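You operate a simulated robot arm through the tools that you are given. There is no shell and no other tool.

You run a simulated robot arm. Do the job below in one go: nothing can be reset, and whatever is moved stays where it is left.

JOB
Brush the lint off the green sweater and zip it into the blue bag.
Fine: put the brush back on its mat. What is to be rubbed or washed off counts as gone when no trace of it is left.

Only the result counts: the job must be done as asked and must still hold three seconds after the hand-in. Knocking over, shifting, dropping, spilling or breaking anything else fails it.

ROBOT AND FRAMES
A 6-joint arm with a two-finger gripper, fixed in place. Base frame: the origin is at the foot of the arm, x ahead of it, y to its left, z up. Readings come in mm, rad, newtons and seconds.
Its first joint turns from -2.897 to 2.897 rad. Payload 2.45 kg.
The TCP is the grasp point between the finger pads, 20 mm short of the fingertips. In the tool frame z runs along the fingers and y along their closing line. The gripper opens to 140 mm. The gripper's body begins 168 mm behind the TCP.
Orientation is told as [roll, pitch, yaw] about the base's x, y, z axes, in that order, counted from this pose: with the fingers straight down and closing along the base's y, the tool's x points along the base's -x, its y along +y and its z along -z.

CONTROLS
- The arm moves only by the tool nudge_tool. Its argument "deltas" is a list of rows, each an object of numbers (a shift or turn left out is 0, a gripper value left out holds the last): "x", "y", "z": the shift along the tool's x, y, z in units of 25 mm (1.0 is 25 mm); "rx", "ry", "rz": the turn, a rotation vector about the tool's x, y, z in units of 5 degrees (1.0 is 5 degrees). In form: [{"x": .., "y": .., "z": .., "rx": .., "ry": .., "rz": ..}, ...]. A call has 1 to 20 rows; each row shifts and turns the commanded pose from where the row before left it, along the tool's axes as they then stand. "claw" is the opening, from 0 (shut) to 1 (fully open), set as the call begins (left out, the last holds). A call with a number of a shift or a turn outside -1 to 1 is refused whole. Each row takes 0.2 s and may step no farther than 50 mm and 0.15 rad from the row before; otherwise, or with a gripper value out of range, the whole call is refused. Where a pose cannot be reached the arm comes as near as it can. A force on the tool above 50 N (or 10 N above the force at the start of the call, whichever is more), or a blocked arm, ends the call early, and 0.2 s more pass. The fingers move at their own pace (about 45 mm/s each) and stop on an object; they squeeze with about 45 N. The grip force told is the motor's: it shows also when the fingers shut on nothing. Time passes only in rows, and 0.2 s behind the last, so rows that do not move let the fingers close. The reply holds the time, the measured pose of the TCP, the force on the tool along the base axes, the opening and the grip force, in the units named above and with some noise, with the torque about the TCP (base axes, N m) and any sound that the robot's microphone picked up, and new pictures: "show" is both (left out), scene, wrist or none.
- Cameras (640 x 400 px; columns grow to the right, rows downward): "scene" is fixed at [49.3, -499.6, 1605.2]; the picture's right is [0.67, -0.74, 0.00], its down [-0.27, -0.25, -0.93] and it looks along [0.69, 0.63, -0.37] (base axes); focal length 330 px, centre (320, 200). "wrist" rides on the gripper at [78, 11, -209] in the tool frame; the picture's right is [-0.14, 0.99, 0.00], its down [-0.92, -0.13, -0.37] and it looks along [-0.37, -0.05, 0.93] (tool axes); focal length 280 px, centre (320, 200). There is no depth. A picture from a camera that has moved, and an enlarged one, comes with that camera's place and axes in the base frame and with its lens.
- close_up(camera, box): a new picture of the part [left, top, right, bottom] of that camera's present view, enlarged. It takes no simulated time.
- job_done(): hands the job in; it is judged then, once.

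Nothing tells you positions but the pictures and the camera data. Unless the task says otherwise, let go and move clear before handing in.

The tools are called after "Emit:" as a command line: name --argument value ..., lists and objects as JSON in quotes. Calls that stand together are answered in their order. nudge_tool: Moves the arm, as the interface text tells. Its arguments: {"type":"object","properties":{"deltas":{"type":"array"},"claw":{"type":"number"},"show":{"type":"string","enum":["both","scene","wrist","none"]}},"required":["deltas"]} The other tools are called the same way: close_up (camera, box) takes an enlarged picture of a part of a camera's view; job_done () hands the job in.

At the start:

```text
time: 0.0
tcp_pos: [635.1, -97.0, 1426.6]
orientation: [0.001, -0.001, 0.0]
contact_force: [0.7, -0.2, -1.0]
torque: [-0.02, -0.02, -0.01]
width: 140.1
grip_force: 0.1
```

scene: 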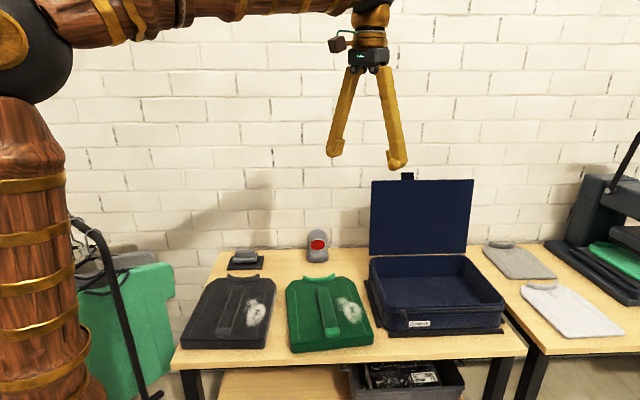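
wrist: 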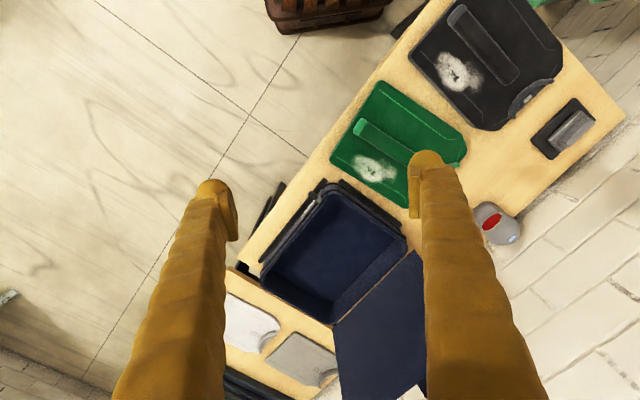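

I see a table with a dark sweater, a green sweater with lint, an open blue bag with its lid up, a brush on a small dark mat, and a grey thing with a red spot. I'll look closer before moving.

Emit:
close_up --camera "scene" --box '[170, 230, 380, 361]'

Emit:
close_up --camera "scene" --box '[350, 160, 540, 360]'

Emit:
close_up --camera "wrist" --box '[230, 0, 630, 250]'

Emit:
close_up --camera "wrist" --box '[200, 150, 460, 400]'

```text
3.05 times, centred on (275, 296) of scene
camera zoom: at [49.3, -499.6, 1605.2], right [0.67, -0.74, 0.0], down [-0.27, -0.25, -0.93], along [0.69, 0.63, -0.37], focal length 1007 px, centre (457, -91)
```

zoom: 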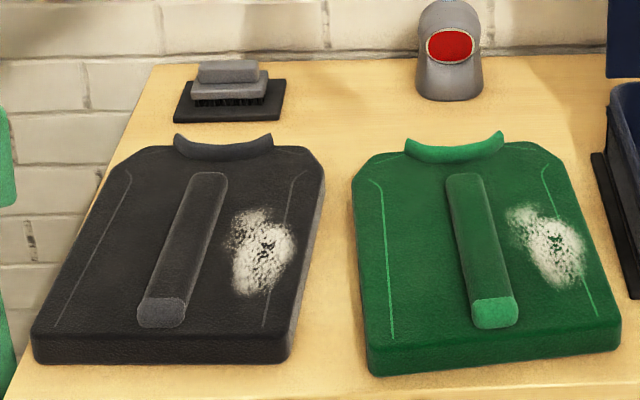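

```text
2.00 times, centred on (445, 260) of scene
camera zoom: at [49.3, -499.6, 1605.2], right [0.67, -0.74, 0.0], down [-0.27, -0.25, -0.93], along [0.69, 0.63, -0.37], focal length 661 px, centre (70, 80)
```

zoom: 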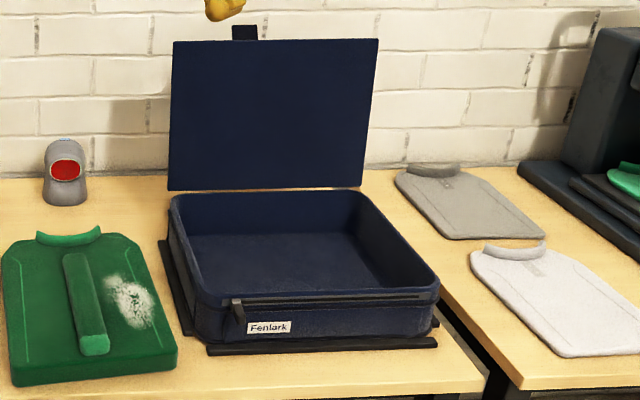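

```text
1.60 times, centred on (430, 125) of wrist
camera zoom: at [555.7, -86.1, 1636.1], right [0.14, 0.99, 0.0], down [0.92, -0.13, 0.37], along [0.37, -0.05, -0.93], focal length 449 px, centre (144, 320)
```

zoom: 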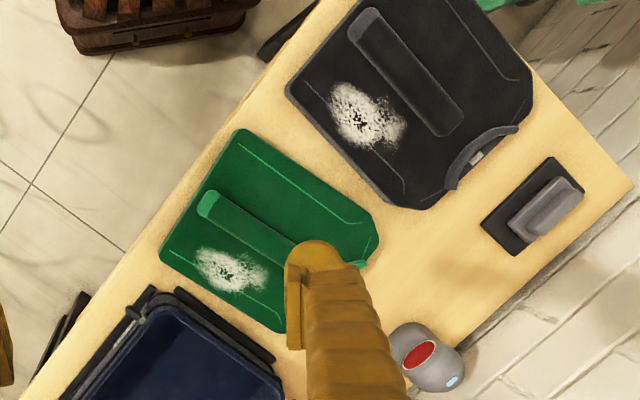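

```text
1.60 times, centred on (330, 275) of wrist
camera zoom: at [555.7, -86.1, 1636.1], right [0.14, 0.99, 0.0], down [0.92, -0.13, 0.37], along [0.37, -0.05, -0.93], focal length 449 px, centre (304, 80)
```

zoom: 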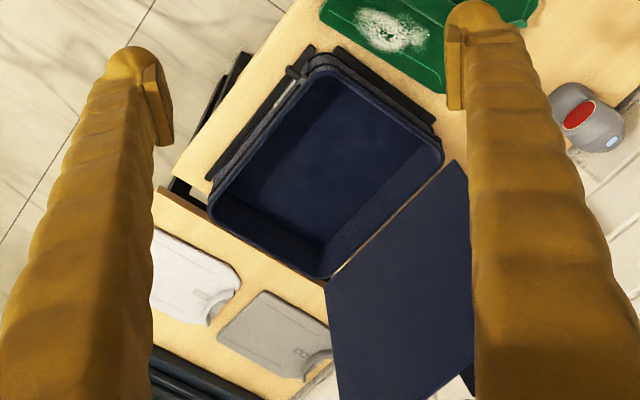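

The table is turned about 43° relative to the base; I place the brush near (767, 595, 836), the green sweater near (760, 110, 840) and the zip slider near (829, -138, 898). I'll move high above the left half to look more closely.

Emit:
nudge_tool --deltas '[{"y": 1, "x": 0.2, "z": 0.4}, {"y": 1, "x": 0.2, "z": 0.4}, {"y": 1, "x": 0.2, "z": 0.4}, {"y": 1, "x": 0.2, "z": 0.4}, {"y": 1, "x": 0.2, "z": 0.4}, {"y": 1, "x": 0.2, "z": 0.4}, {"y": 1, "x": 0.2, "z": 0.4}, {"y": 1, "x": 0.2, "z": 0.4}, {"y": 1, "x": 0.2, "z": 0.4}, {"y": 1, "x": 0.2, "z": 0.4}, {"y": 1, "z": 0.4}, {"y": 1, "z": 0.4}, {"y": 1, "z": 0.4}, {"y": 1, "z": 0.4}]'

```text
time: 3.0
tcp_pos: [585.9, 253.7, 1285.3]
orientation: [0.0, 0.0, 0.0]
contact_force: [-0.1, 0.0, 0.6]
torque: [-0.05, -0.03, 0.02]
width: 140.1
grip_force: 0.0
camera wrist: at [506.1, 264.7, 1494.9], right [0.14, 0.99, 0.0], down [0.92, -0.13, 0.37], along [0.36, -0.05, -0.93], focal length 280 px, centre (320, 200)
```

scene: 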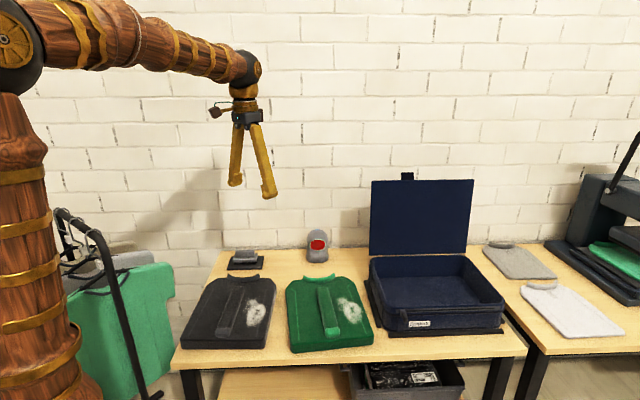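
wrist: 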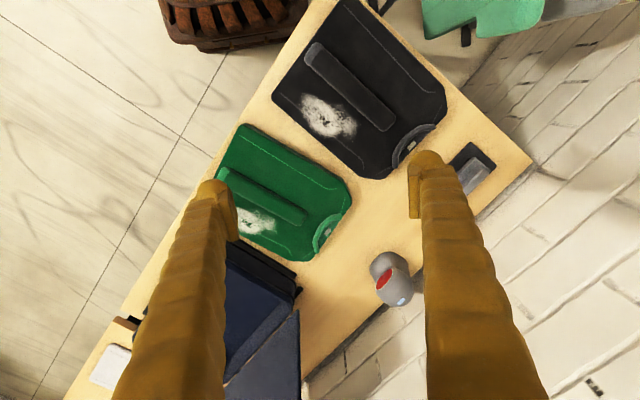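

The arm responds as expected, so next I turn the gripper to match the brush and go on towards it.

Emit:
nudge_tool --deltas '[{"rz": 0.944}, {"rz": 0.944}, {"rz": 0.944}, {"rz": 0.944}, {"rz": 0.944}, {"rz": 0.944}, {"rz": 0.944}, {"rz": 0.944}, {"rz": 0.944}, {"rz": 0.944}, {"x": 0.4, "y": 1, "z": 0.6}, {"x": 0.4, "y": 1, "z": 0.6}, {"x": 0.4, "y": 1, "z": 0.6}, {"x": 0.4, "y": 1, "z": 0.6}, {"x": 0.4, "y": 1, "z": 0.6}, {"x": 0.4, "y": 1, "z": 0.6}, {"x": 0.4, "y": 1, "z": 0.6}, {"x": 0.4, "y": 1, "z": 0.6}, {"x": 0.4, "y": 1, "z": 0.6}, {"x": 0.4, "y": 1, "z": 0.6}]'

```text
time: 7.2
tcp_pos: [703.2, 497.3, 1136.6]
orientation: [0.001, 0.0, -0.823]
contact_force: [-0.8, -1.1, 0.8]
torque: [-0.01, -0.04, 0.01]
width: 139.8
grip_force: 0.1
camera wrist: at [657.1, 562.1, 1346.0], right [0.82, 0.57, 0.0], down [0.53, -0.76, 0.37], along [0.21, -0.3, -0.93], focal length 280 px, centre (320, 200)
```

scene: 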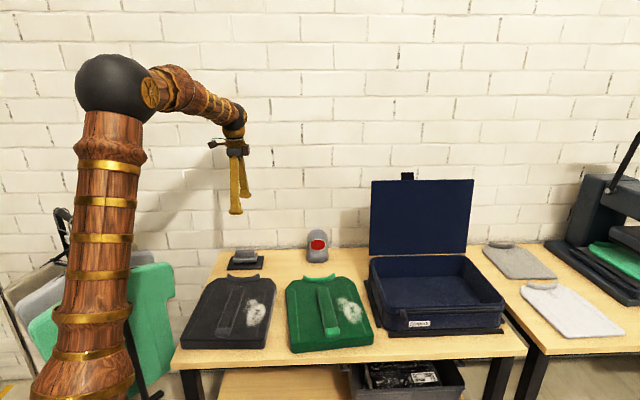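
wrist: 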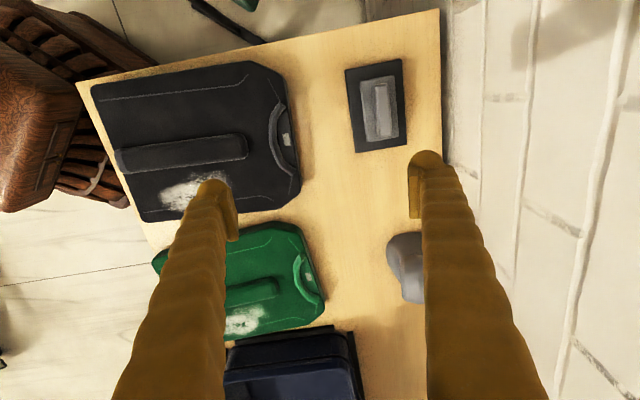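

The brush on its mat is now clearly in view; I zoom in to measure it.

Emit:
close_up --camera "wrist" --box '[320, 40, 448, 168]'

Emit:
close_up --camera "scene" --box '[210, 230, 290, 280]'

Emit:
close_up --camera "scene" --box '[365, 240, 505, 340]'

```text
3.12 times, centred on (384, 104) of wrist
camera zoom: at [657.1, 562.1, 1346.0], right [0.82, 0.57, 0.0], down [0.53, -0.76, 0.37], along [0.21, -0.3, -0.93], focal length 876 px, centre (120, 500)
```

zoom: 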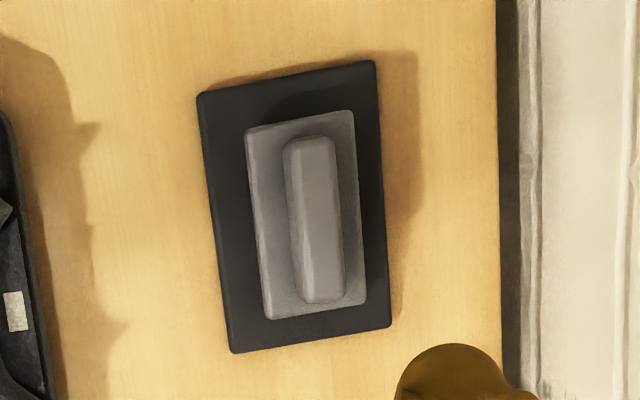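

```text
8.00 times, centred on (250, 255) of scene
camera zoom: at [49.3, -499.6, 1605.2], right [0.67, -0.74, 0.0], down [-0.27, -0.25, -0.93], along [0.69, 0.63, -0.37], focal length 2642 px, centre (880, -240)
```

zoom: 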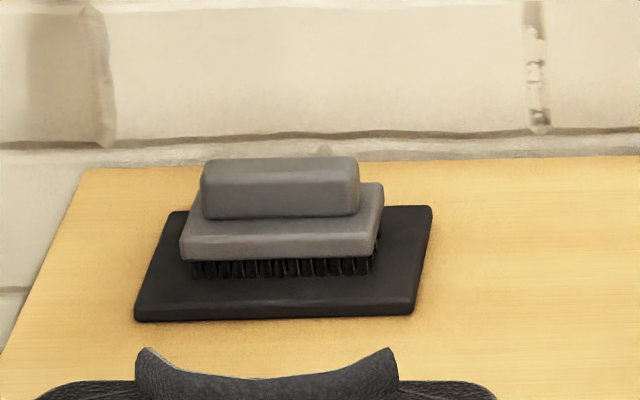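

```text
4.00 times, centred on (435, 290) of scene
camera zoom: at [49.3, -499.6, 1605.2], right [0.67, -0.74, 0.0], down [-0.27, -0.25, -0.93], along [0.69, 0.63, -0.37], focal length 1321 px, centre (-140, -160)
```

zoom: 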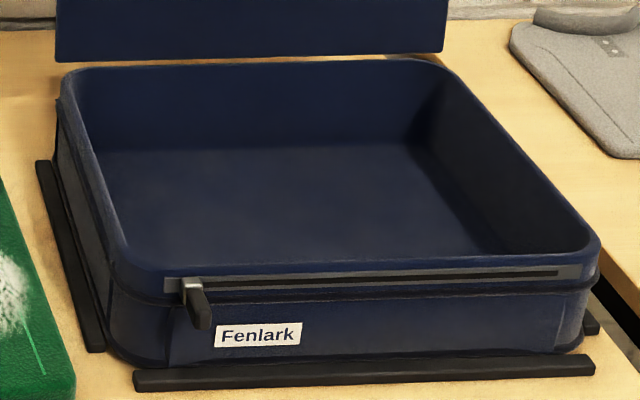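

The brush handle is about 80 × 26 mm, centred near (758, 593), with its top near z 873. I'll go above it with the gripper half closed.

Emit:
nudge_tool --deltas '[{"x": 0.165, "y": 0.526, "z": 0.883}, {"x": 0.165, "y": 0.526, "z": 0.883}, {"x": 0.165, "y": 0.526, "z": 0.883}, {"x": 0.165, "y": 0.526, "z": 0.883}, {"x": 0.165, "y": 0.526, "z": 0.883}, {"x": 0.165, "y": 0.526, "z": 0.883}, {"x": 0.165, "y": 0.526, "z": 0.883}, {"x": 0.165, "y": 0.526, "z": 0.883}, {"rz": -0.26}]' --claw 0.5

```text
time: 9.2
tcp_pos: [754.2, 592.8, 960.0]
orientation: [-0.002, 0.0, -0.802]
contact_force: [0.4, -0.2, -1.1]
torque: [-0.01, -0.03, 0.01]
width: 69.9
grip_force: 0.0
camera wrist: at [707.3, 656.5, 1169.0], right [0.81, 0.59, 0.0], down [0.55, -0.75, 0.37], along [0.22, -0.3, -0.93], focal length 280 px, centre (320, 200)
```

scene: 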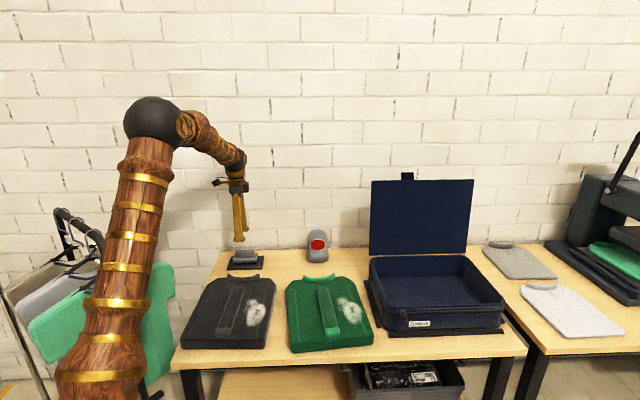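
wrist: 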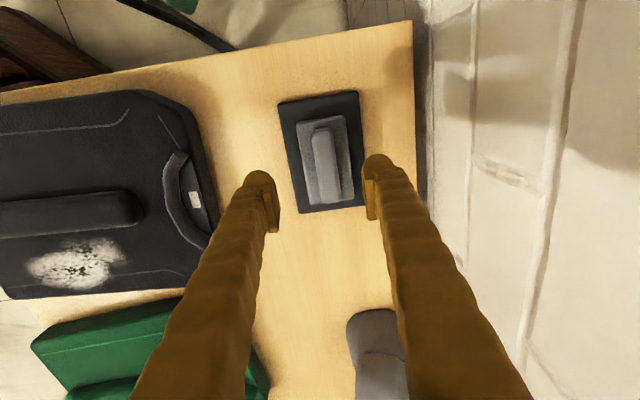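

I'm above the brush; one more measurement before going down.

Emit:
close_up --camera "wrist" --box '[240, 80, 400, 230]'

Emit:
close_up --camera "scene" --box '[210, 200, 290, 280]'

```text
2.67 times, centred on (320, 155) of wrist
camera zoom: at [707.3, 656.5, 1169.0], right [0.81, 0.59, 0.0], down [0.55, -0.75, 0.37], along [0.22, -0.3, -0.93], focal length 748 px, centre (320, 320)
```

zoom: 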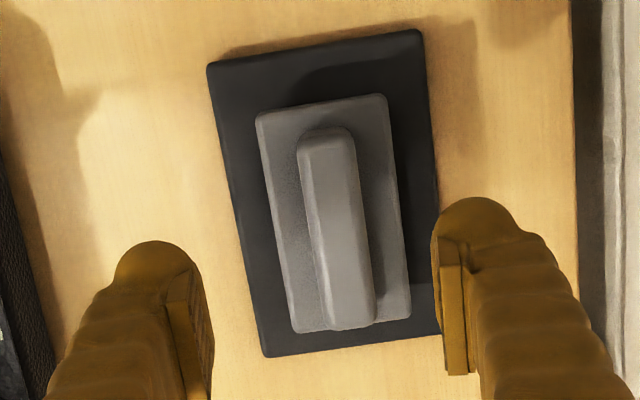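

```text
5.00 times, centred on (250, 240) of scene
camera zoom: at [49.3, -499.6, 1605.2], right [0.67, -0.74, 0.0], down [-0.27, -0.25, -0.93], along [0.69, 0.63, -0.37], focal length 1651 px, centre (670, 0)
```

zoom: 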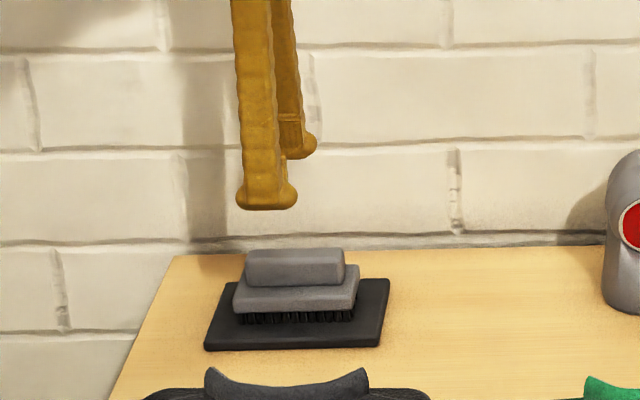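

Emit:
nudge_tool --deltas '[{"y": 0.27, "x": -0.08, "z": 0.6}, {"z": 0.7}, {"z": 0.7}, {"z": 0.6}, {"z": 0.5}, {"z": 0.38}]'

Emit:
close_up --camera "scene" --box '[210, 200, 290, 280]'

Emit:
close_up --camera "wrist" --box '[220, 80, 420, 280]'

```text
time: 10.6
tcp_pos: [761.7, 595.9, 872.8]
orientation: [-0.001, 0.0, -0.799]
contact_force: [-0.3, 0.5, 0.3]
torque: [0.01, -0.02, -0.02]
width: 70.3
grip_force: 0.0
camera wrist: at [714.8, 658.8, 1082.5], right [0.81, 0.59, 0.0], down [0.55, -0.75, 0.37], along [0.22, -0.3, -0.93], focal length 280 px, centre (320, 200)
```

scene: 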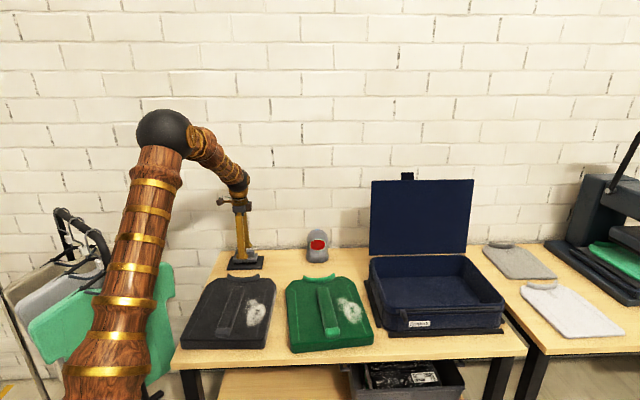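
wrist: 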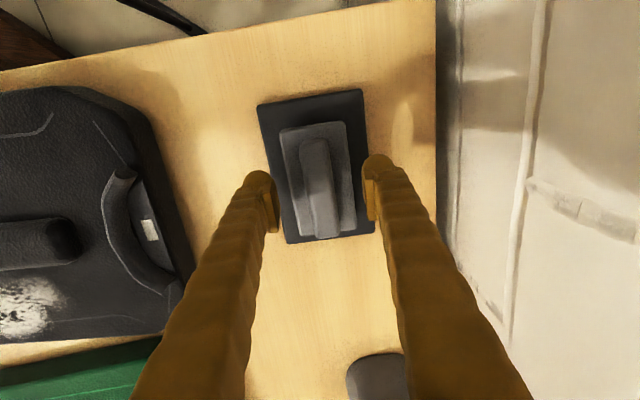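

```text
5.00 times, centred on (250, 240) of scene
camera zoom: at [49.3, -499.6, 1605.2], right [0.67, -0.74, 0.0], down [-0.27, -0.25, -0.93], along [0.69, 0.63, -0.37], focal length 1651 px, centre (670, 0)
```

zoom: 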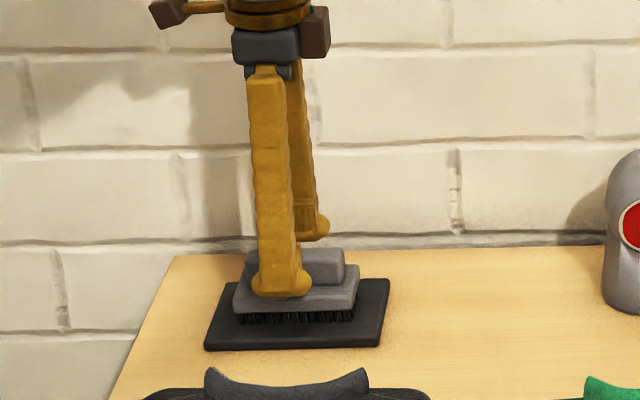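

```text
2.00 times, centred on (320, 180) of wrist
camera zoom: at [714.8, 658.8, 1082.5], right [0.81, 0.59, 0.0], down [0.55, -0.75, 0.37], along [0.22, -0.3, -0.93], focal length 561 px, centre (320, 240)
```

zoom: 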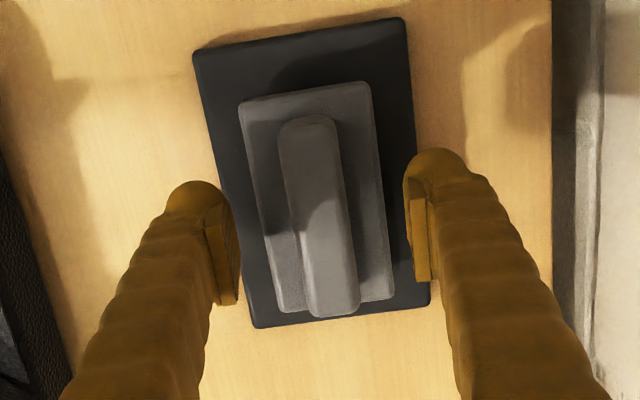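

The fingers straddle the handle; I centre a little along it and close.

Emit:
nudge_tool --deltas '[{"x": 0.2}]' --claw 0.5 --show "none"

Emit:
nudge_tool --deltas '[{}, {}, {}, {}, {}, {}]' --claw 0

```text
time: 11.0
tcp_pos: [759.6, 597.7, 874.3]
orientation: [0.0, -0.001, -0.801]
contact_force: [-0.1, -0.5, -1.3]
torque: [-0.01, 0.03, 0.0]
width: 70.3
grip_force: 0.1
```

```text
time: 12.4
tcp_pos: [758.9, 598.2, 873.0]
orientation: [0.0, 0.0, -0.801]
contact_force: [0.1, -0.1, 0.1]
torque: [0.03, 0.03, -0.01]
width: 22.4
grip_force: 44.9
camera wrist: at [711.4, 662.1, 1082.7], right [0.81, 0.59, 0.0], down [0.55, -0.75, 0.37], along [0.22, -0.3, -0.93], focal length 280 px, centre (320, 200)
```

scene: 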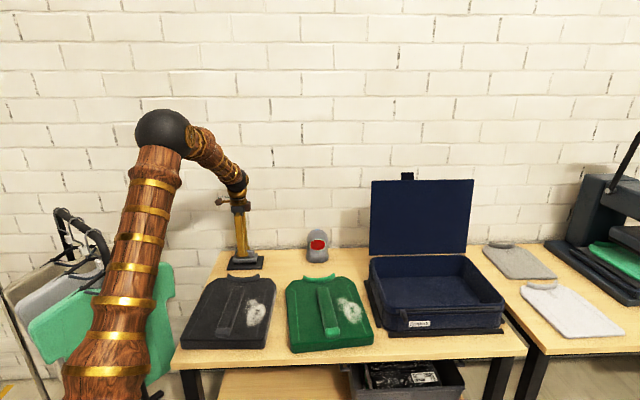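
wrist: 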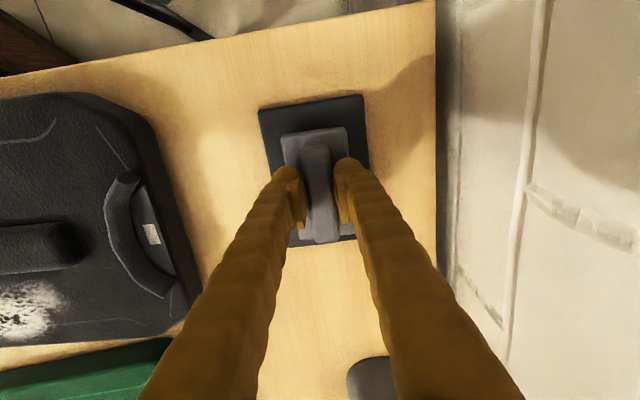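

The brush is gripped (22 mm). I'll remember this pose — (759, 598, 873), yaw -0.801 — for putting it back, and lift straight up.

Emit:
nudge_tool --deltas '[{"z": -0.5}, {"z": -1}, {"z": -1}, {"z": -1}, {"z": -1}, {"z": -1}]'

Emit:
close_up --camera "scene" --box '[210, 180, 290, 280]'

```text
time: 13.8
tcp_pos: [757.3, 599.7, 1009.2]
orientation: [-0.001, 0.0, -0.801]
contact_force: [-0.1, -0.4, 0.2]
torque: [-0.01, 0.01, -0.02]
width: 0.0
grip_force: 28.8
camera wrist: at [709.5, 662.9, 1218.8], right [0.81, 0.59, 0.0], down [0.55, -0.75, 0.37], along [0.22, -0.3, -0.93], focal length 280 px, centre (320, 200)
```

scene: 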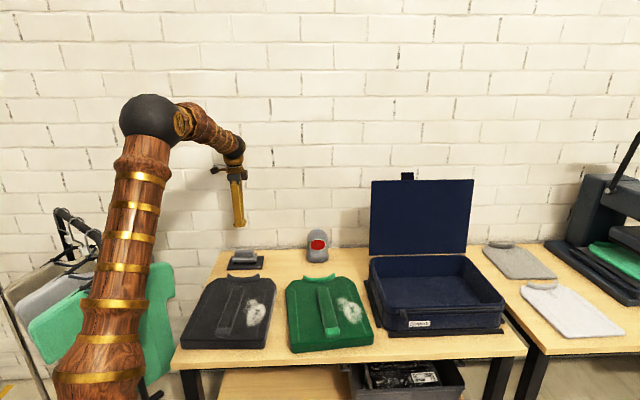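
wrist: 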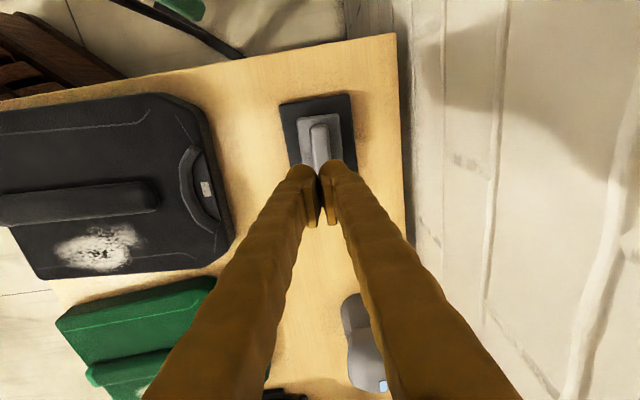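

```text
4.00 times, centred on (250, 230) of scene
camera zoom: at [49.3, -499.6, 1605.2], right [0.67, -0.74, 0.0], down [-0.27, -0.25, -0.93], along [0.69, 0.63, -0.37], focal length 1321 px, centre (600, 80)
```

zoom: 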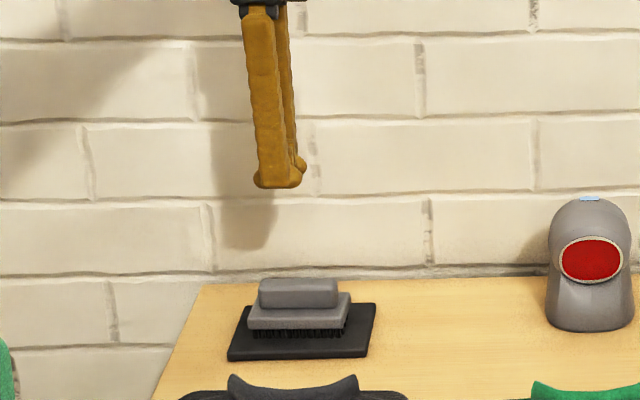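

The brush slipped out and stayed on its mat — I held it too high. I'll open, re-measure and go deeper.

Emit:
nudge_tool --deltas '[{}, {}, {}, {}]' --claw 0.5 --show "none"

Emit:
close_up --camera "wrist" --box '[240, 70, 400, 200]'

Emit:
close_up --camera "scene" --box '[210, 235, 290, 280]'

```text
time: 14.8
tcp_pos: [757.6, 598.9, 1009.9]
orientation: [0.001, 0.002, -0.8]
contact_force: [0.1, 0.0, 0.9]
torque: [0.01, 0.01, -0.01]
width: 70.0
grip_force: 0.1
```

```text
3.08 times, centred on (320, 135) of wrist
camera zoom: at [709.5, 662.9, 1218.7], right [0.81, 0.59, 0.0], down [0.55, -0.75, 0.37], along [0.22, -0.3, -0.93], focal length 863 px, centre (320, 400)
```

zoom: 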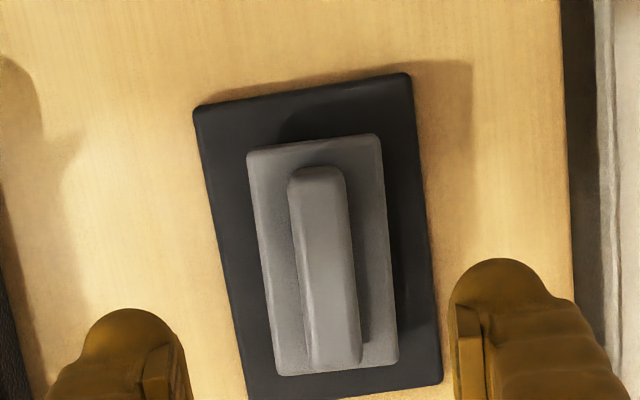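

```text
8.00 times, centred on (250, 258) of scene
camera zoom: at [49.3, -499.6, 1605.2], right [0.67, -0.74, 0.0], down [-0.27, -0.25, -0.93], along [0.69, 0.63, -0.37], focal length 2642 px, centre (880, -260)
```

zoom: 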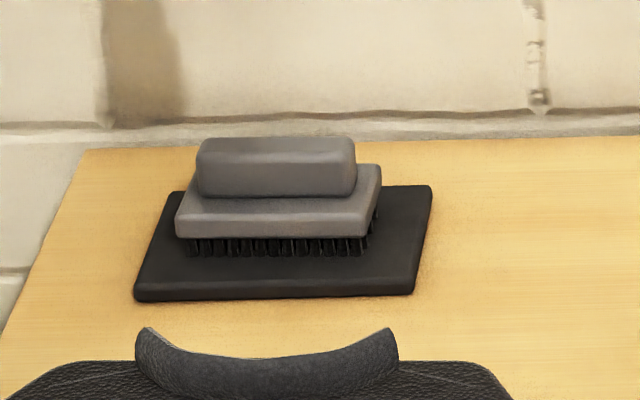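

The brush is still nicely in place. The top is probably lower than I took it (about 860), so I descend in fine steps while watching for touch.

Emit:
nudge_tool --deltas '[{"x": -0.15, "z": 0.8}, {"z": 0.95}, {"z": 0.95}, {"z": 0.95}, {"z": 0.95}, {"z": 0.6}, {"z": 0.4}]' --show "none"

Emit:
nudge_tool --deltas '[{"z": 0.16}, {"z": 0.16}]' --show "none"

Emit:
nudge_tool --deltas '[{"z": 0.1}]'

Emit:
close_up --camera "scene" --box '[210, 200, 290, 280]'

```text
time: 16.4
tcp_pos: [760.2, 596.8, 871.7]
orientation: [0.0, 0.001, -0.802]
contact_force: [0.1, -0.1, 0.5]
torque: [0.01, 0.0, 0.0]
width: 70.0
grip_force: 0.1
```

```text
time: 17.0
tcp_pos: [761.7, 596.5, 862.8]
orientation: [0.0, 0.0, -0.8]
contact_force: [-0.5, 0.5, 0.4]
torque: [0.03, -0.01, -0.02]
width: 69.9
grip_force: 0.1
```

```text
time: 17.4
tcp_pos: [761.3, 597.3, 859.6]
orientation: [0.001, 0.0, -0.801]
contact_force: [-0.1, -0.1, -0.1]
torque: [-0.01, -0.01, 0.02]
width: 69.9
grip_force: 0.1
camera wrist: at [713.8, 660.5, 1069.5], right [0.81, 0.59, 0.0], down [0.55, -0.75, 0.37], along [0.22, -0.3, -0.93], focal length 280 px, centre (320, 200)
```

scene: 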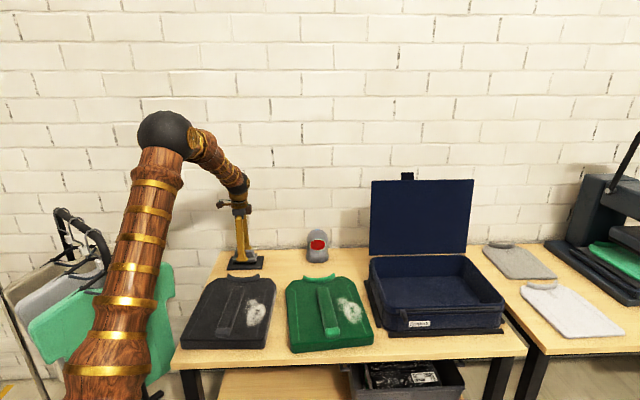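
wrist: 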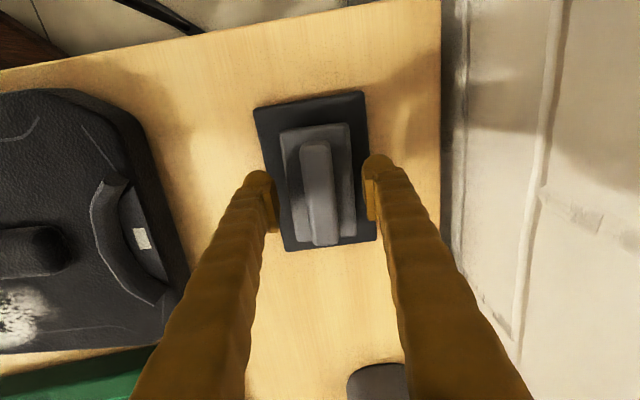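

```text
5.00 times, centred on (250, 240) of scene
camera zoom: at [49.3, -499.6, 1605.2], right [0.67, -0.74, 0.0], down [-0.27, -0.25, -0.93], along [0.69, 0.63, -0.37], focal length 1651 px, centre (670, 0)
```

zoom: 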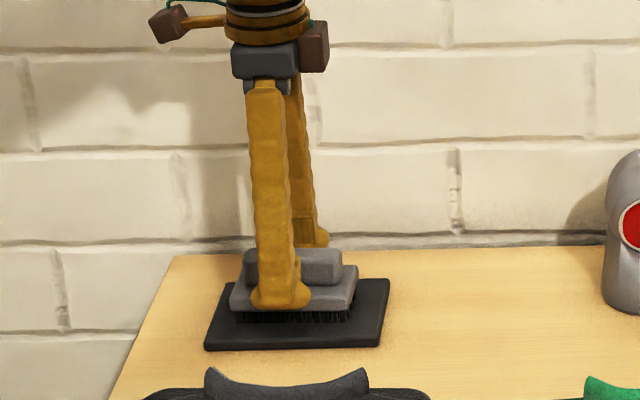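

No touch yet, but the fingers are still wider than the brush's base. I narrow them to 40 mm to feel for the base top.

Emit:
nudge_tool --deltas '[{}, {}, {}]' --claw 0.28 --show "none"

Emit:
close_up --camera "scene" --box '[220, 220, 280, 280]'

Emit:
close_up --camera "wrist" --box '[240, 80, 400, 270]'

```text
time: 18.2
tcp_pos: [760.3, 596.1, 860.3]
orientation: [0.001, 0.0, -0.801]
contact_force: [-0.1, 0.5, -0.2]
torque: [-0.01, 0.04, 0.03]
width: 39.1
grip_force: 0.1
```

```text
6.67 times, centred on (250, 250) of scene
camera zoom: at [49.3, -499.6, 1605.2], right [0.67, -0.74, 0.0], down [-0.27, -0.25, -0.93], along [0.69, 0.63, -0.37], focal length 2202 px, centre (787, -133)
```

zoom: 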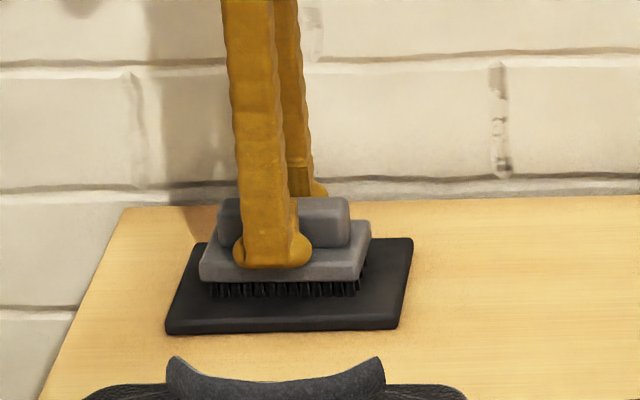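

```text
2.11 times, centred on (320, 175) of wrist
camera zoom: at [713.7, 660.5, 1069.4], right [0.81, 0.59, 0.0], down [0.55, -0.75, 0.37], along [0.22, -0.3, -0.93], focal length 590 px, centre (320, 253)
```

zoom: 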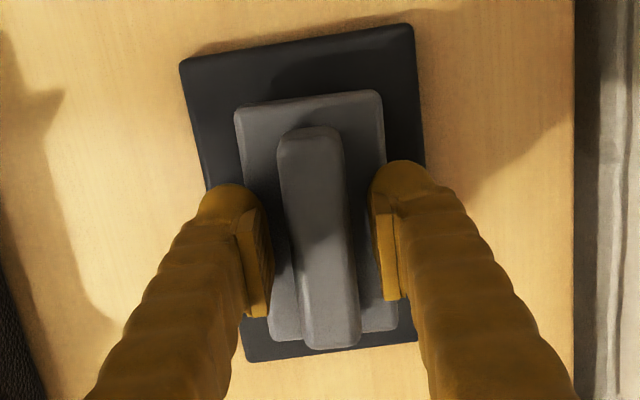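

Emit:
nudge_tool --deltas '[{"z": 0.12}]' --show "none"

Emit:
nudge_tool --deltas '[{"z": 0.12}]' --show "none"

Emit:
close_up --camera "scene" --box '[220, 220, 280, 280]'

```text
time: 18.6
tcp_pos: [761.7, 598.2, 859.8]
orientation: [0.002, 0.001, -0.8]
contact_force: [-4.8, -3.3, 32.1]
torque: [-0.27, 0.14, 0.01]
width: 39.1
grip_force: 0.1
```

```text
time: 19.0
tcp_pos: [761.8, 596.6, 860.4]
orientation: [0.003, 0.002, -0.801]
contact_force: [-1.0, -1.1, 10.6]
torque: [-0.16, 0.11, -0.03]
width: 39.4
grip_force: 0.6
stopped in row 1: the force on the tool passed its limit at 56 N (the readings are from after the stop); the commanded pose is now the measured one
```

```text
6.67 times, centred on (250, 250) of scene
camera zoom: at [49.3, -499.6, 1605.2], right [0.67, -0.74, 0.0], down [-0.27, -0.25, -0.93], along [0.69, 0.63, -0.37], focal length 2202 px, centre (787, -133)
```

zoom: 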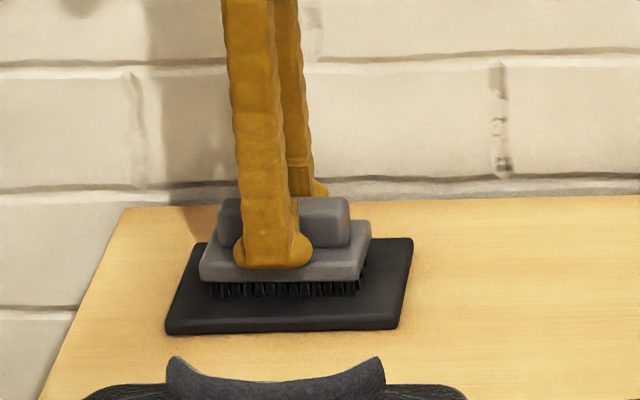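

Touched the base top with the TCP at 860; backing off 2 mm and closing on the handle here.

Emit:
nudge_tool --deltas '[{"z": -0.08}, {}]' --show "none"

Emit:
nudge_tool --deltas '[{}, {}, {}, {}, {}]' --claw 0 --show "none"

Emit:
nudge_tool --deltas '[{"z": -0.3}, {"z": -0.5}, {"z": -0.5}, {"z": -0.5}]'

Emit:
close_up --camera "scene" --box '[220, 220, 280, 280]'

```text
time: 19.6
tcp_pos: [761.8, 596.6, 860.7]
orientation: [0.005, 0.0, -0.801]
contact_force: [0.5, -0.8, 0.0]
torque: [0.03, 0.04, 0.01]
width: 39.2
grip_force: 0.1
```

```text
time: 20.8
tcp_pos: [760.2, 597.5, 860.9]
orientation: [0.004, 0.001, -0.802]
contact_force: [0.4, 0.8, 0.4]
torque: [0.0, 0.0, -0.02]
width: 22.6
grip_force: 44.8
```

```text
time: 21.8
tcp_pos: [762.5, 597.6, 904.5]
orientation: [0.004, 0.001, -0.801]
contact_force: [-0.1, -0.9, -1.1]
torque: [0.01, -0.03, -0.02]
width: 22.4
grip_force: 45.4
camera wrist: at [713.9, 660.4, 1114.2], right [0.81, 0.59, 0.0], down [0.55, -0.75, 0.37], along [0.22, -0.3, -0.93], focal length 280 px, centre (320, 200)
```

scene: 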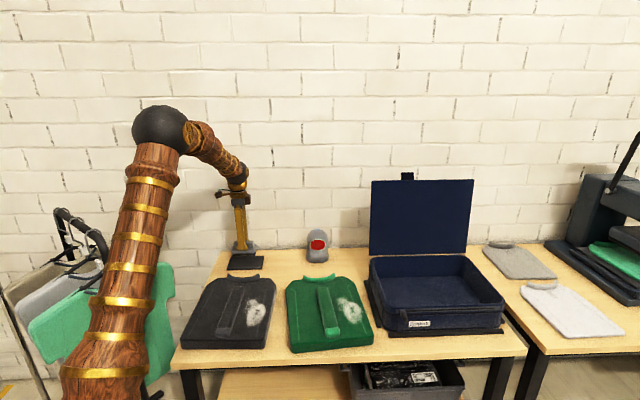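
wrist: 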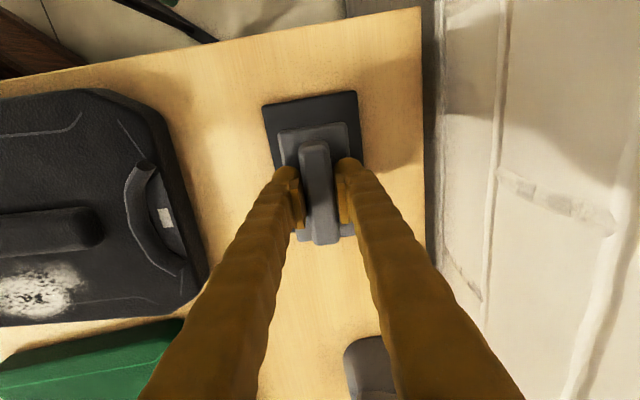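

```text
6.67 times, centred on (250, 250) of scene
camera zoom: at [49.3, -499.6, 1605.2], right [0.67, -0.74, 0.0], down [-0.27, -0.25, -0.93], along [0.69, 0.63, -0.37], focal length 2202 px, centre (787, -133)
```

zoom: 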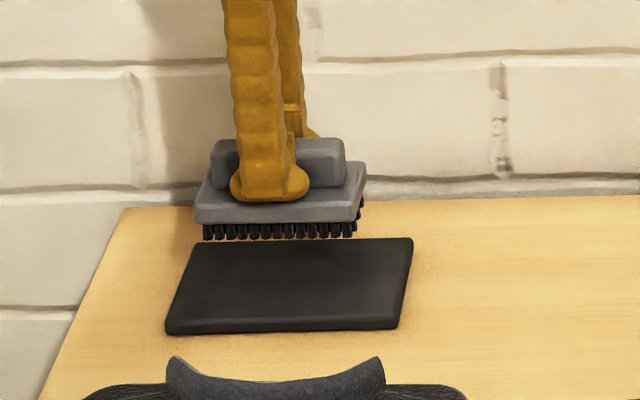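

The brush is held firmly (return pose: TCP (761, 597, 861), yaw -0.80). Now I raise it and carry it above the green sweater.

Emit:
nudge_tool --deltas '[{"z": -0.85}, {"z": -0.85}, {"z": -0.85}, {"z": -0.85}, {"z": -0.85}, {"x": -0.839, "y": -0.966}, {"x": -0.839, "y": -0.966}, {"x": -0.839, "y": -0.966}, {"x": -0.839, "y": -0.966}, {"x": -0.839, "y": -0.966}, {"x": -0.839, "y": -0.966}, {"x": -0.839, "y": -0.966}, {"x": -0.839, "y": -0.966}, {"x": -0.839, "y": -0.966}, {"x": -0.839, "y": -0.966}, {"x": -0.839, "y": -0.966}, {"x": -0.839, "y": -0.966}, {"x": -0.839, "y": -0.966}, {"x": -0.839, "y": -0.966}, {"x": -0.839, "y": -0.966}]'

Emit:
close_up --camera "wrist" --box '[160, 60, 480, 260]'

```text
time: 26.0
tcp_pos: [720.0, 119.1, 1010.9]
orientation: [0.002, 0.001, -0.802]
contact_force: [-0.4, -0.2, -0.2]
torque: [0.01, 0.04, -0.01]
width: 22.3
grip_force: 45.1
camera wrist: at [672.3, 182.6, 1220.4], right [0.81, 0.59, 0.0], down [0.55, -0.75, 0.37], along [0.22, -0.3, -0.93], focal length 280 px, centre (320, 200)
```

scene: 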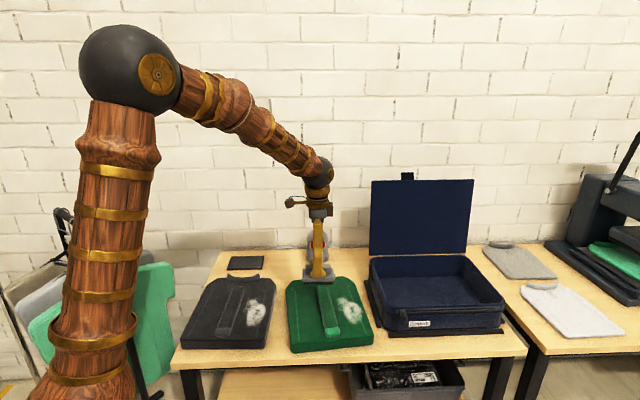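
wrist: 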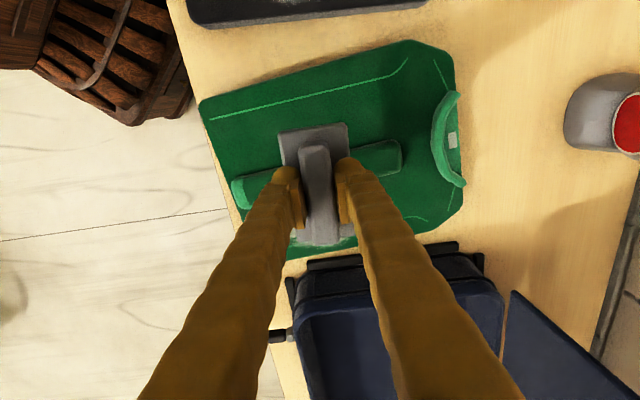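

```text
2.00 times, centred on (320, 160) of wrist
camera zoom: at [672.3, 182.6, 1220.4], right [0.81, 0.59, 0.0], down [0.55, -0.75, 0.37], along [0.22, -0.3, -0.93], focal length 561 px, centre (320, 280)
```

zoom: 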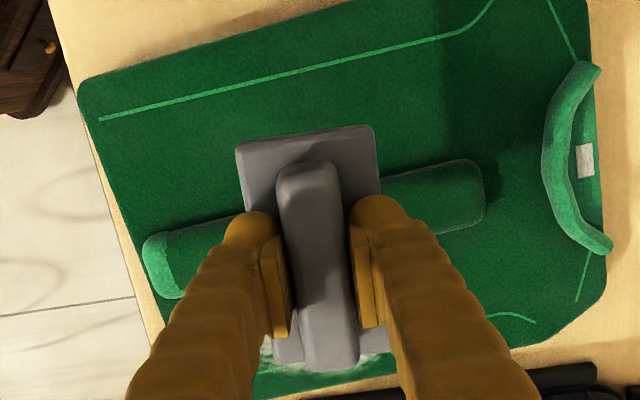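

The sweater is turned about 5° against the table; the lint lies to the right of the sleeve ridge. I align the brush across the sweater and go over the lint's front end, still high.

Emit:
nudge_tool --deltas '[{"rz": -0.88}, {"x": -0.9, "y": -0.8}, {"x": -0.9, "y": -0.8}, {"x": -0.9, "y": -0.8}, {"x": -0.9, "y": -0.8}, {"x": -0.87, "y": -0.6}, {"z": 0.9}, {"z": 0.9}, {"z": 0.9}]'

Emit:
close_up --camera "scene" --box '[280, 250, 400, 360]'

Emit:
close_up --camera "wrist" --box '[200, 100, 440, 290]'

```text
time: 28.0
tcp_pos: [742.0, -24.6, 942.4]
orientation: [0.003, 0.0, -0.725]
contact_force: [-0.3, -0.1, -0.3]
torque: [0.01, 0.03, 0.0]
width: 22.4
grip_force: 44.6
camera wrist: at [688.8, 35.0, 1152.0], right [0.76, 0.65, 0.0], down [0.6, -0.71, 0.37], along [0.24, -0.28, -0.93], focal length 280 px, centre (320, 200)
```

scene: 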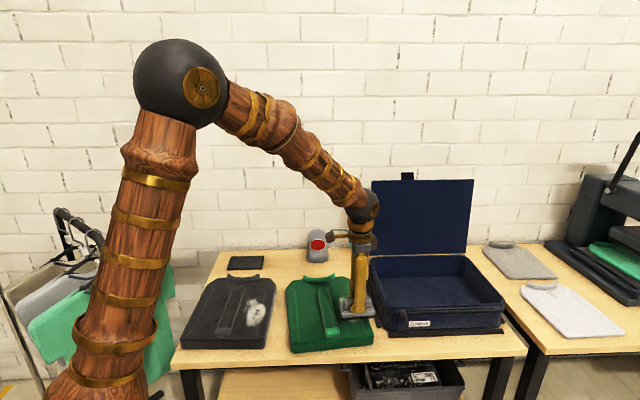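
wrist: 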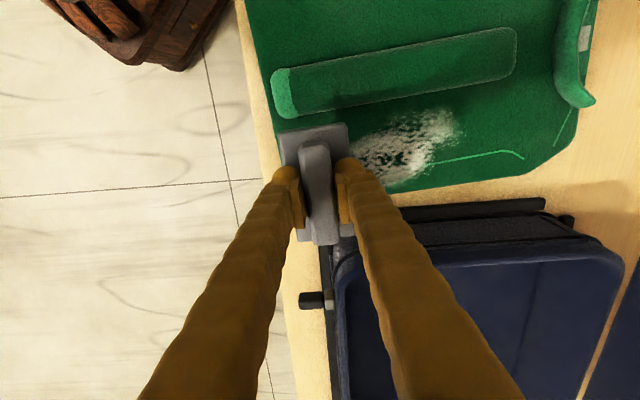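

```text
3.64 times, centred on (340, 305) of scene
camera zoom: at [49.3, -499.6, 1605.2], right [0.67, -0.74, 0.0], down [-0.27, -0.25, -0.93], along [0.69, 0.63, -0.37], focal length 1201 px, centre (247, -182)
```

zoom: 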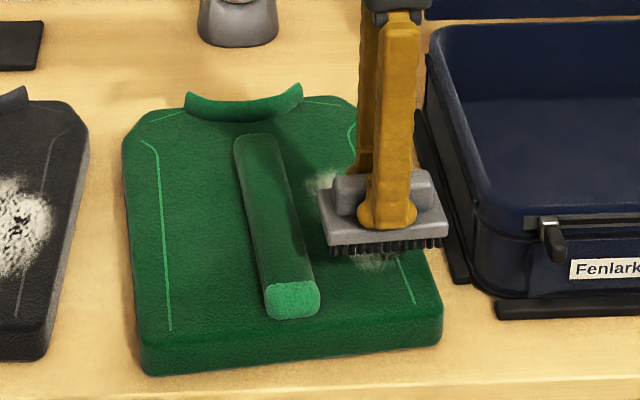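

```text
2.11 times, centred on (320, 195) of wrist
camera zoom: at [688.8, 35.0, 1152.0], right [0.76, 0.65, 0.0], down [0.6, -0.71, 0.37], along [0.24, -0.28, -0.93], focal length 590 px, centre (320, 210)
```

zoom: 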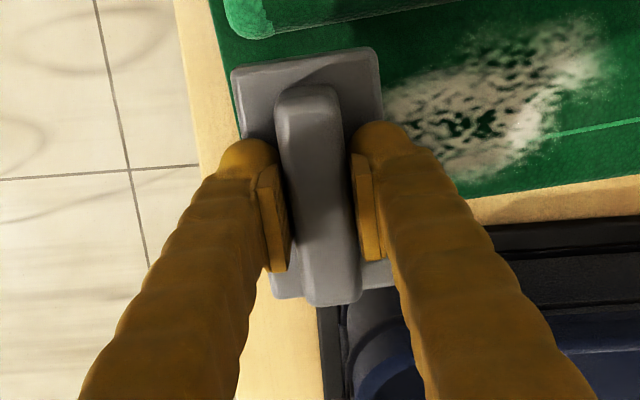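

The brush sits just in front of the lint, clear of the ridge and the bag. I lower it gently until it touches.

Emit:
nudge_tool --deltas '[{"z": 0.6}, {"z": 0.6}, {"z": 0.4}]' --show "none"

Emit:
nudge_tool --deltas '[{"z": 0.15}]' --show "none"

Emit:
nudge_tool --deltas '[{"z": 0.15}]' --show "scene"

Emit:
close_up --camera "scene" --box '[280, 250, 400, 360]'

```text
time: 28.8
tcp_pos: [740.3, -25.1, 902.7]
orientation: [0.004, 0.0, -0.725]
contact_force: [-0.1, 0.0, -1.2]
torque: [0.0, -0.04, -0.01]
width: 22.4
grip_force: 44.7
```

```text
time: 29.2
tcp_pos: [741.8, -25.4, 898.1]
orientation: [0.003, -0.002, -0.725]
contact_force: [1.3, -0.2, -0.6]
torque: [0.02, -0.02, 0.03]
width: 22.6
grip_force: 44.9
```

```text
time: 29.6
tcp_pos: [741.7, -26.2, 894.1]
orientation: [0.004, 0.001, -0.723]
contact_force: [-0.5, -0.1, -1.0]
torque: [0.0, 0.01, 0.0]
width: 22.4
grip_force: 45.2
```

scene: 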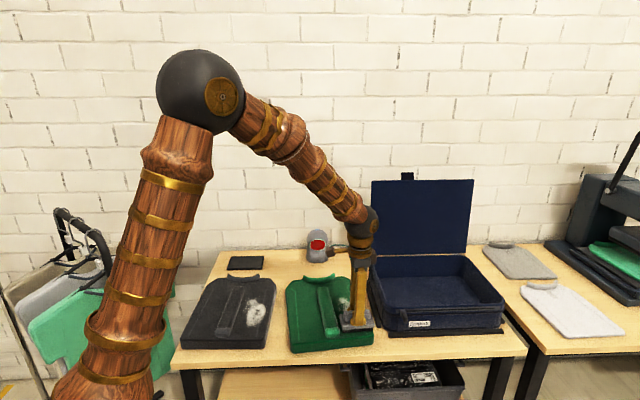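

```text
3.64 times, centred on (340, 305) of scene
camera zoom: at [49.3, -499.6, 1605.2], right [0.67, -0.74, 0.0], down [-0.27, -0.25, -0.93], along [0.69, 0.63, -0.37], focal length 1201 px, centre (247, -182)
```

zoom: 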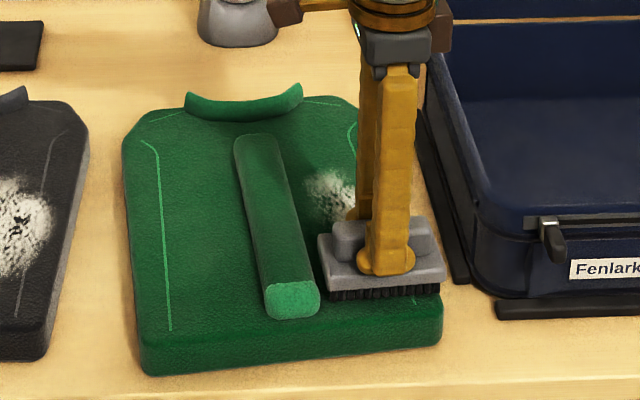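

Emit:
nudge_tool --deltas '[{"z": 0.12}]' --show "none"

Emit:
nudge_tool --deltas '[{"z": 0.12}]' --show "none"

Emit:
nudge_tool --deltas '[{"z": 0.12}]' --show "none"

```text
time: 30.0
tcp_pos: [741.2, -25.5, 892.8]
orientation: [0.004, 0.0, -0.725]
contact_force: [0.2, -0.4, -0.7]
torque: [0.01, 0.0, -0.02]
width: 22.1
grip_force: 44.7
```

```text
time: 30.4
tcp_pos: [741.3, -27.7, 890.0]
orientation: [0.004, 0.0, -0.725]
contact_force: [-2.2, 0.7, 2.2]
torque: [-0.07, 0.14, -0.04]
width: 22.6
grip_force: 44.9
```

```text
time: 30.8
tcp_pos: [743.2, -26.3, 886.9]
orientation: [0.006, -0.002, -0.725]
contact_force: [-11.9, 0.6, 44.3]
torque: [-0.14, 0.34, -0.03]
width: 22.7
grip_force: 45.6
```

Contact at TCP z ≈ 889. I ease the pressure a little and make the first stroke along the sweater.

Emit:
nudge_tool --deltas '[{"z": -0.06}]' --show "none"

Emit:
nudge_tool --deltas '[{"y": 0.4}, {"y": 0.5}, {"y": 0.5}, {"y": 0.5}, {"y": 0.5}, {"y": 0.5}, {"y": 0.5}, {"y": 0.5}, {"y": 0.5}, {"y": 0.5}, {"y": 0.5}, {"y": 0.5}, {"y": 0.5}, {"y": 0.5}]'

Emit:
close_up --camera "scene" --box '[280, 250, 400, 360]'

```text
time: 31.2
tcp_pos: [743.3, -24.8, 886.4]
orientation: [0.005, -0.001, -0.724]
contact_force: [1.8, -1.9, 23.4]
torque: [-0.36, -0.4, 0.01]
width: 22.6
grip_force: 45.3
```

```text
time: 34.2
tcp_pos: [856.8, 102.7, 888.2]
orientation: [0.004, -0.002, -0.725]
contact_force: [-7.5, -7.9, 17.2]
torque: [-0.13, 0.29, 0.07]
width: 22.3
grip_force: 45.1
camera wrist: at [803.6, 162.5, 1097.1], right [0.76, 0.65, 0.0], down [0.6, -0.71, 0.37], along [0.24, -0.28, -0.93], focal length 280 px, centre (320, 200)
```

scene: 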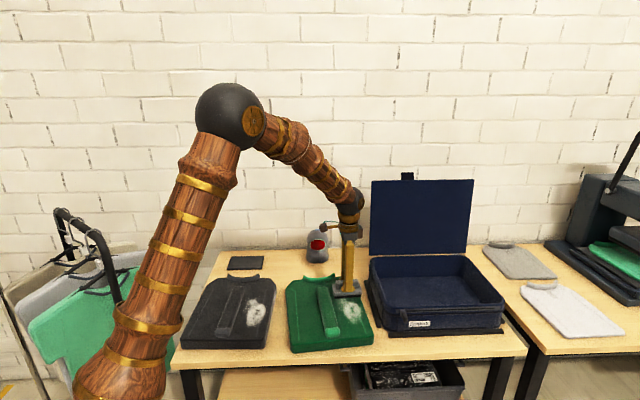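
wrist: 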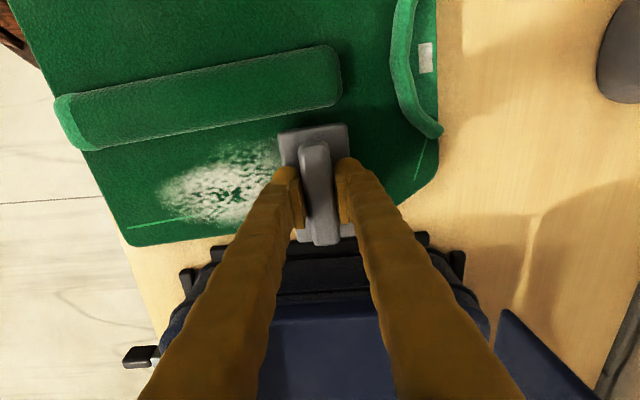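

```text
3.64 times, centred on (340, 305) of scene
camera zoom: at [49.3, -499.6, 1605.2], right [0.67, -0.74, 0.0], down [-0.27, -0.25, -0.93], along [0.69, 0.63, -0.37], focal length 1201 px, centre (247, -182)
```

zoom: 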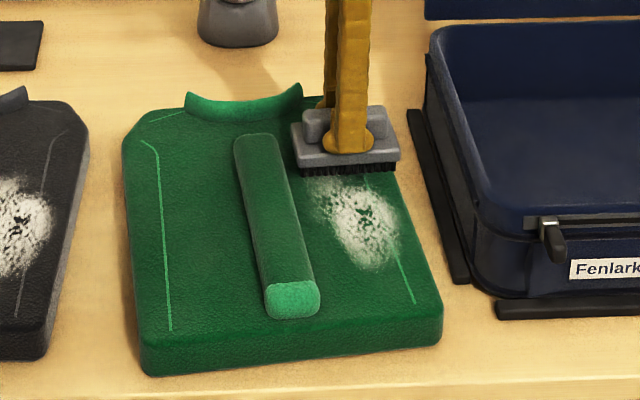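

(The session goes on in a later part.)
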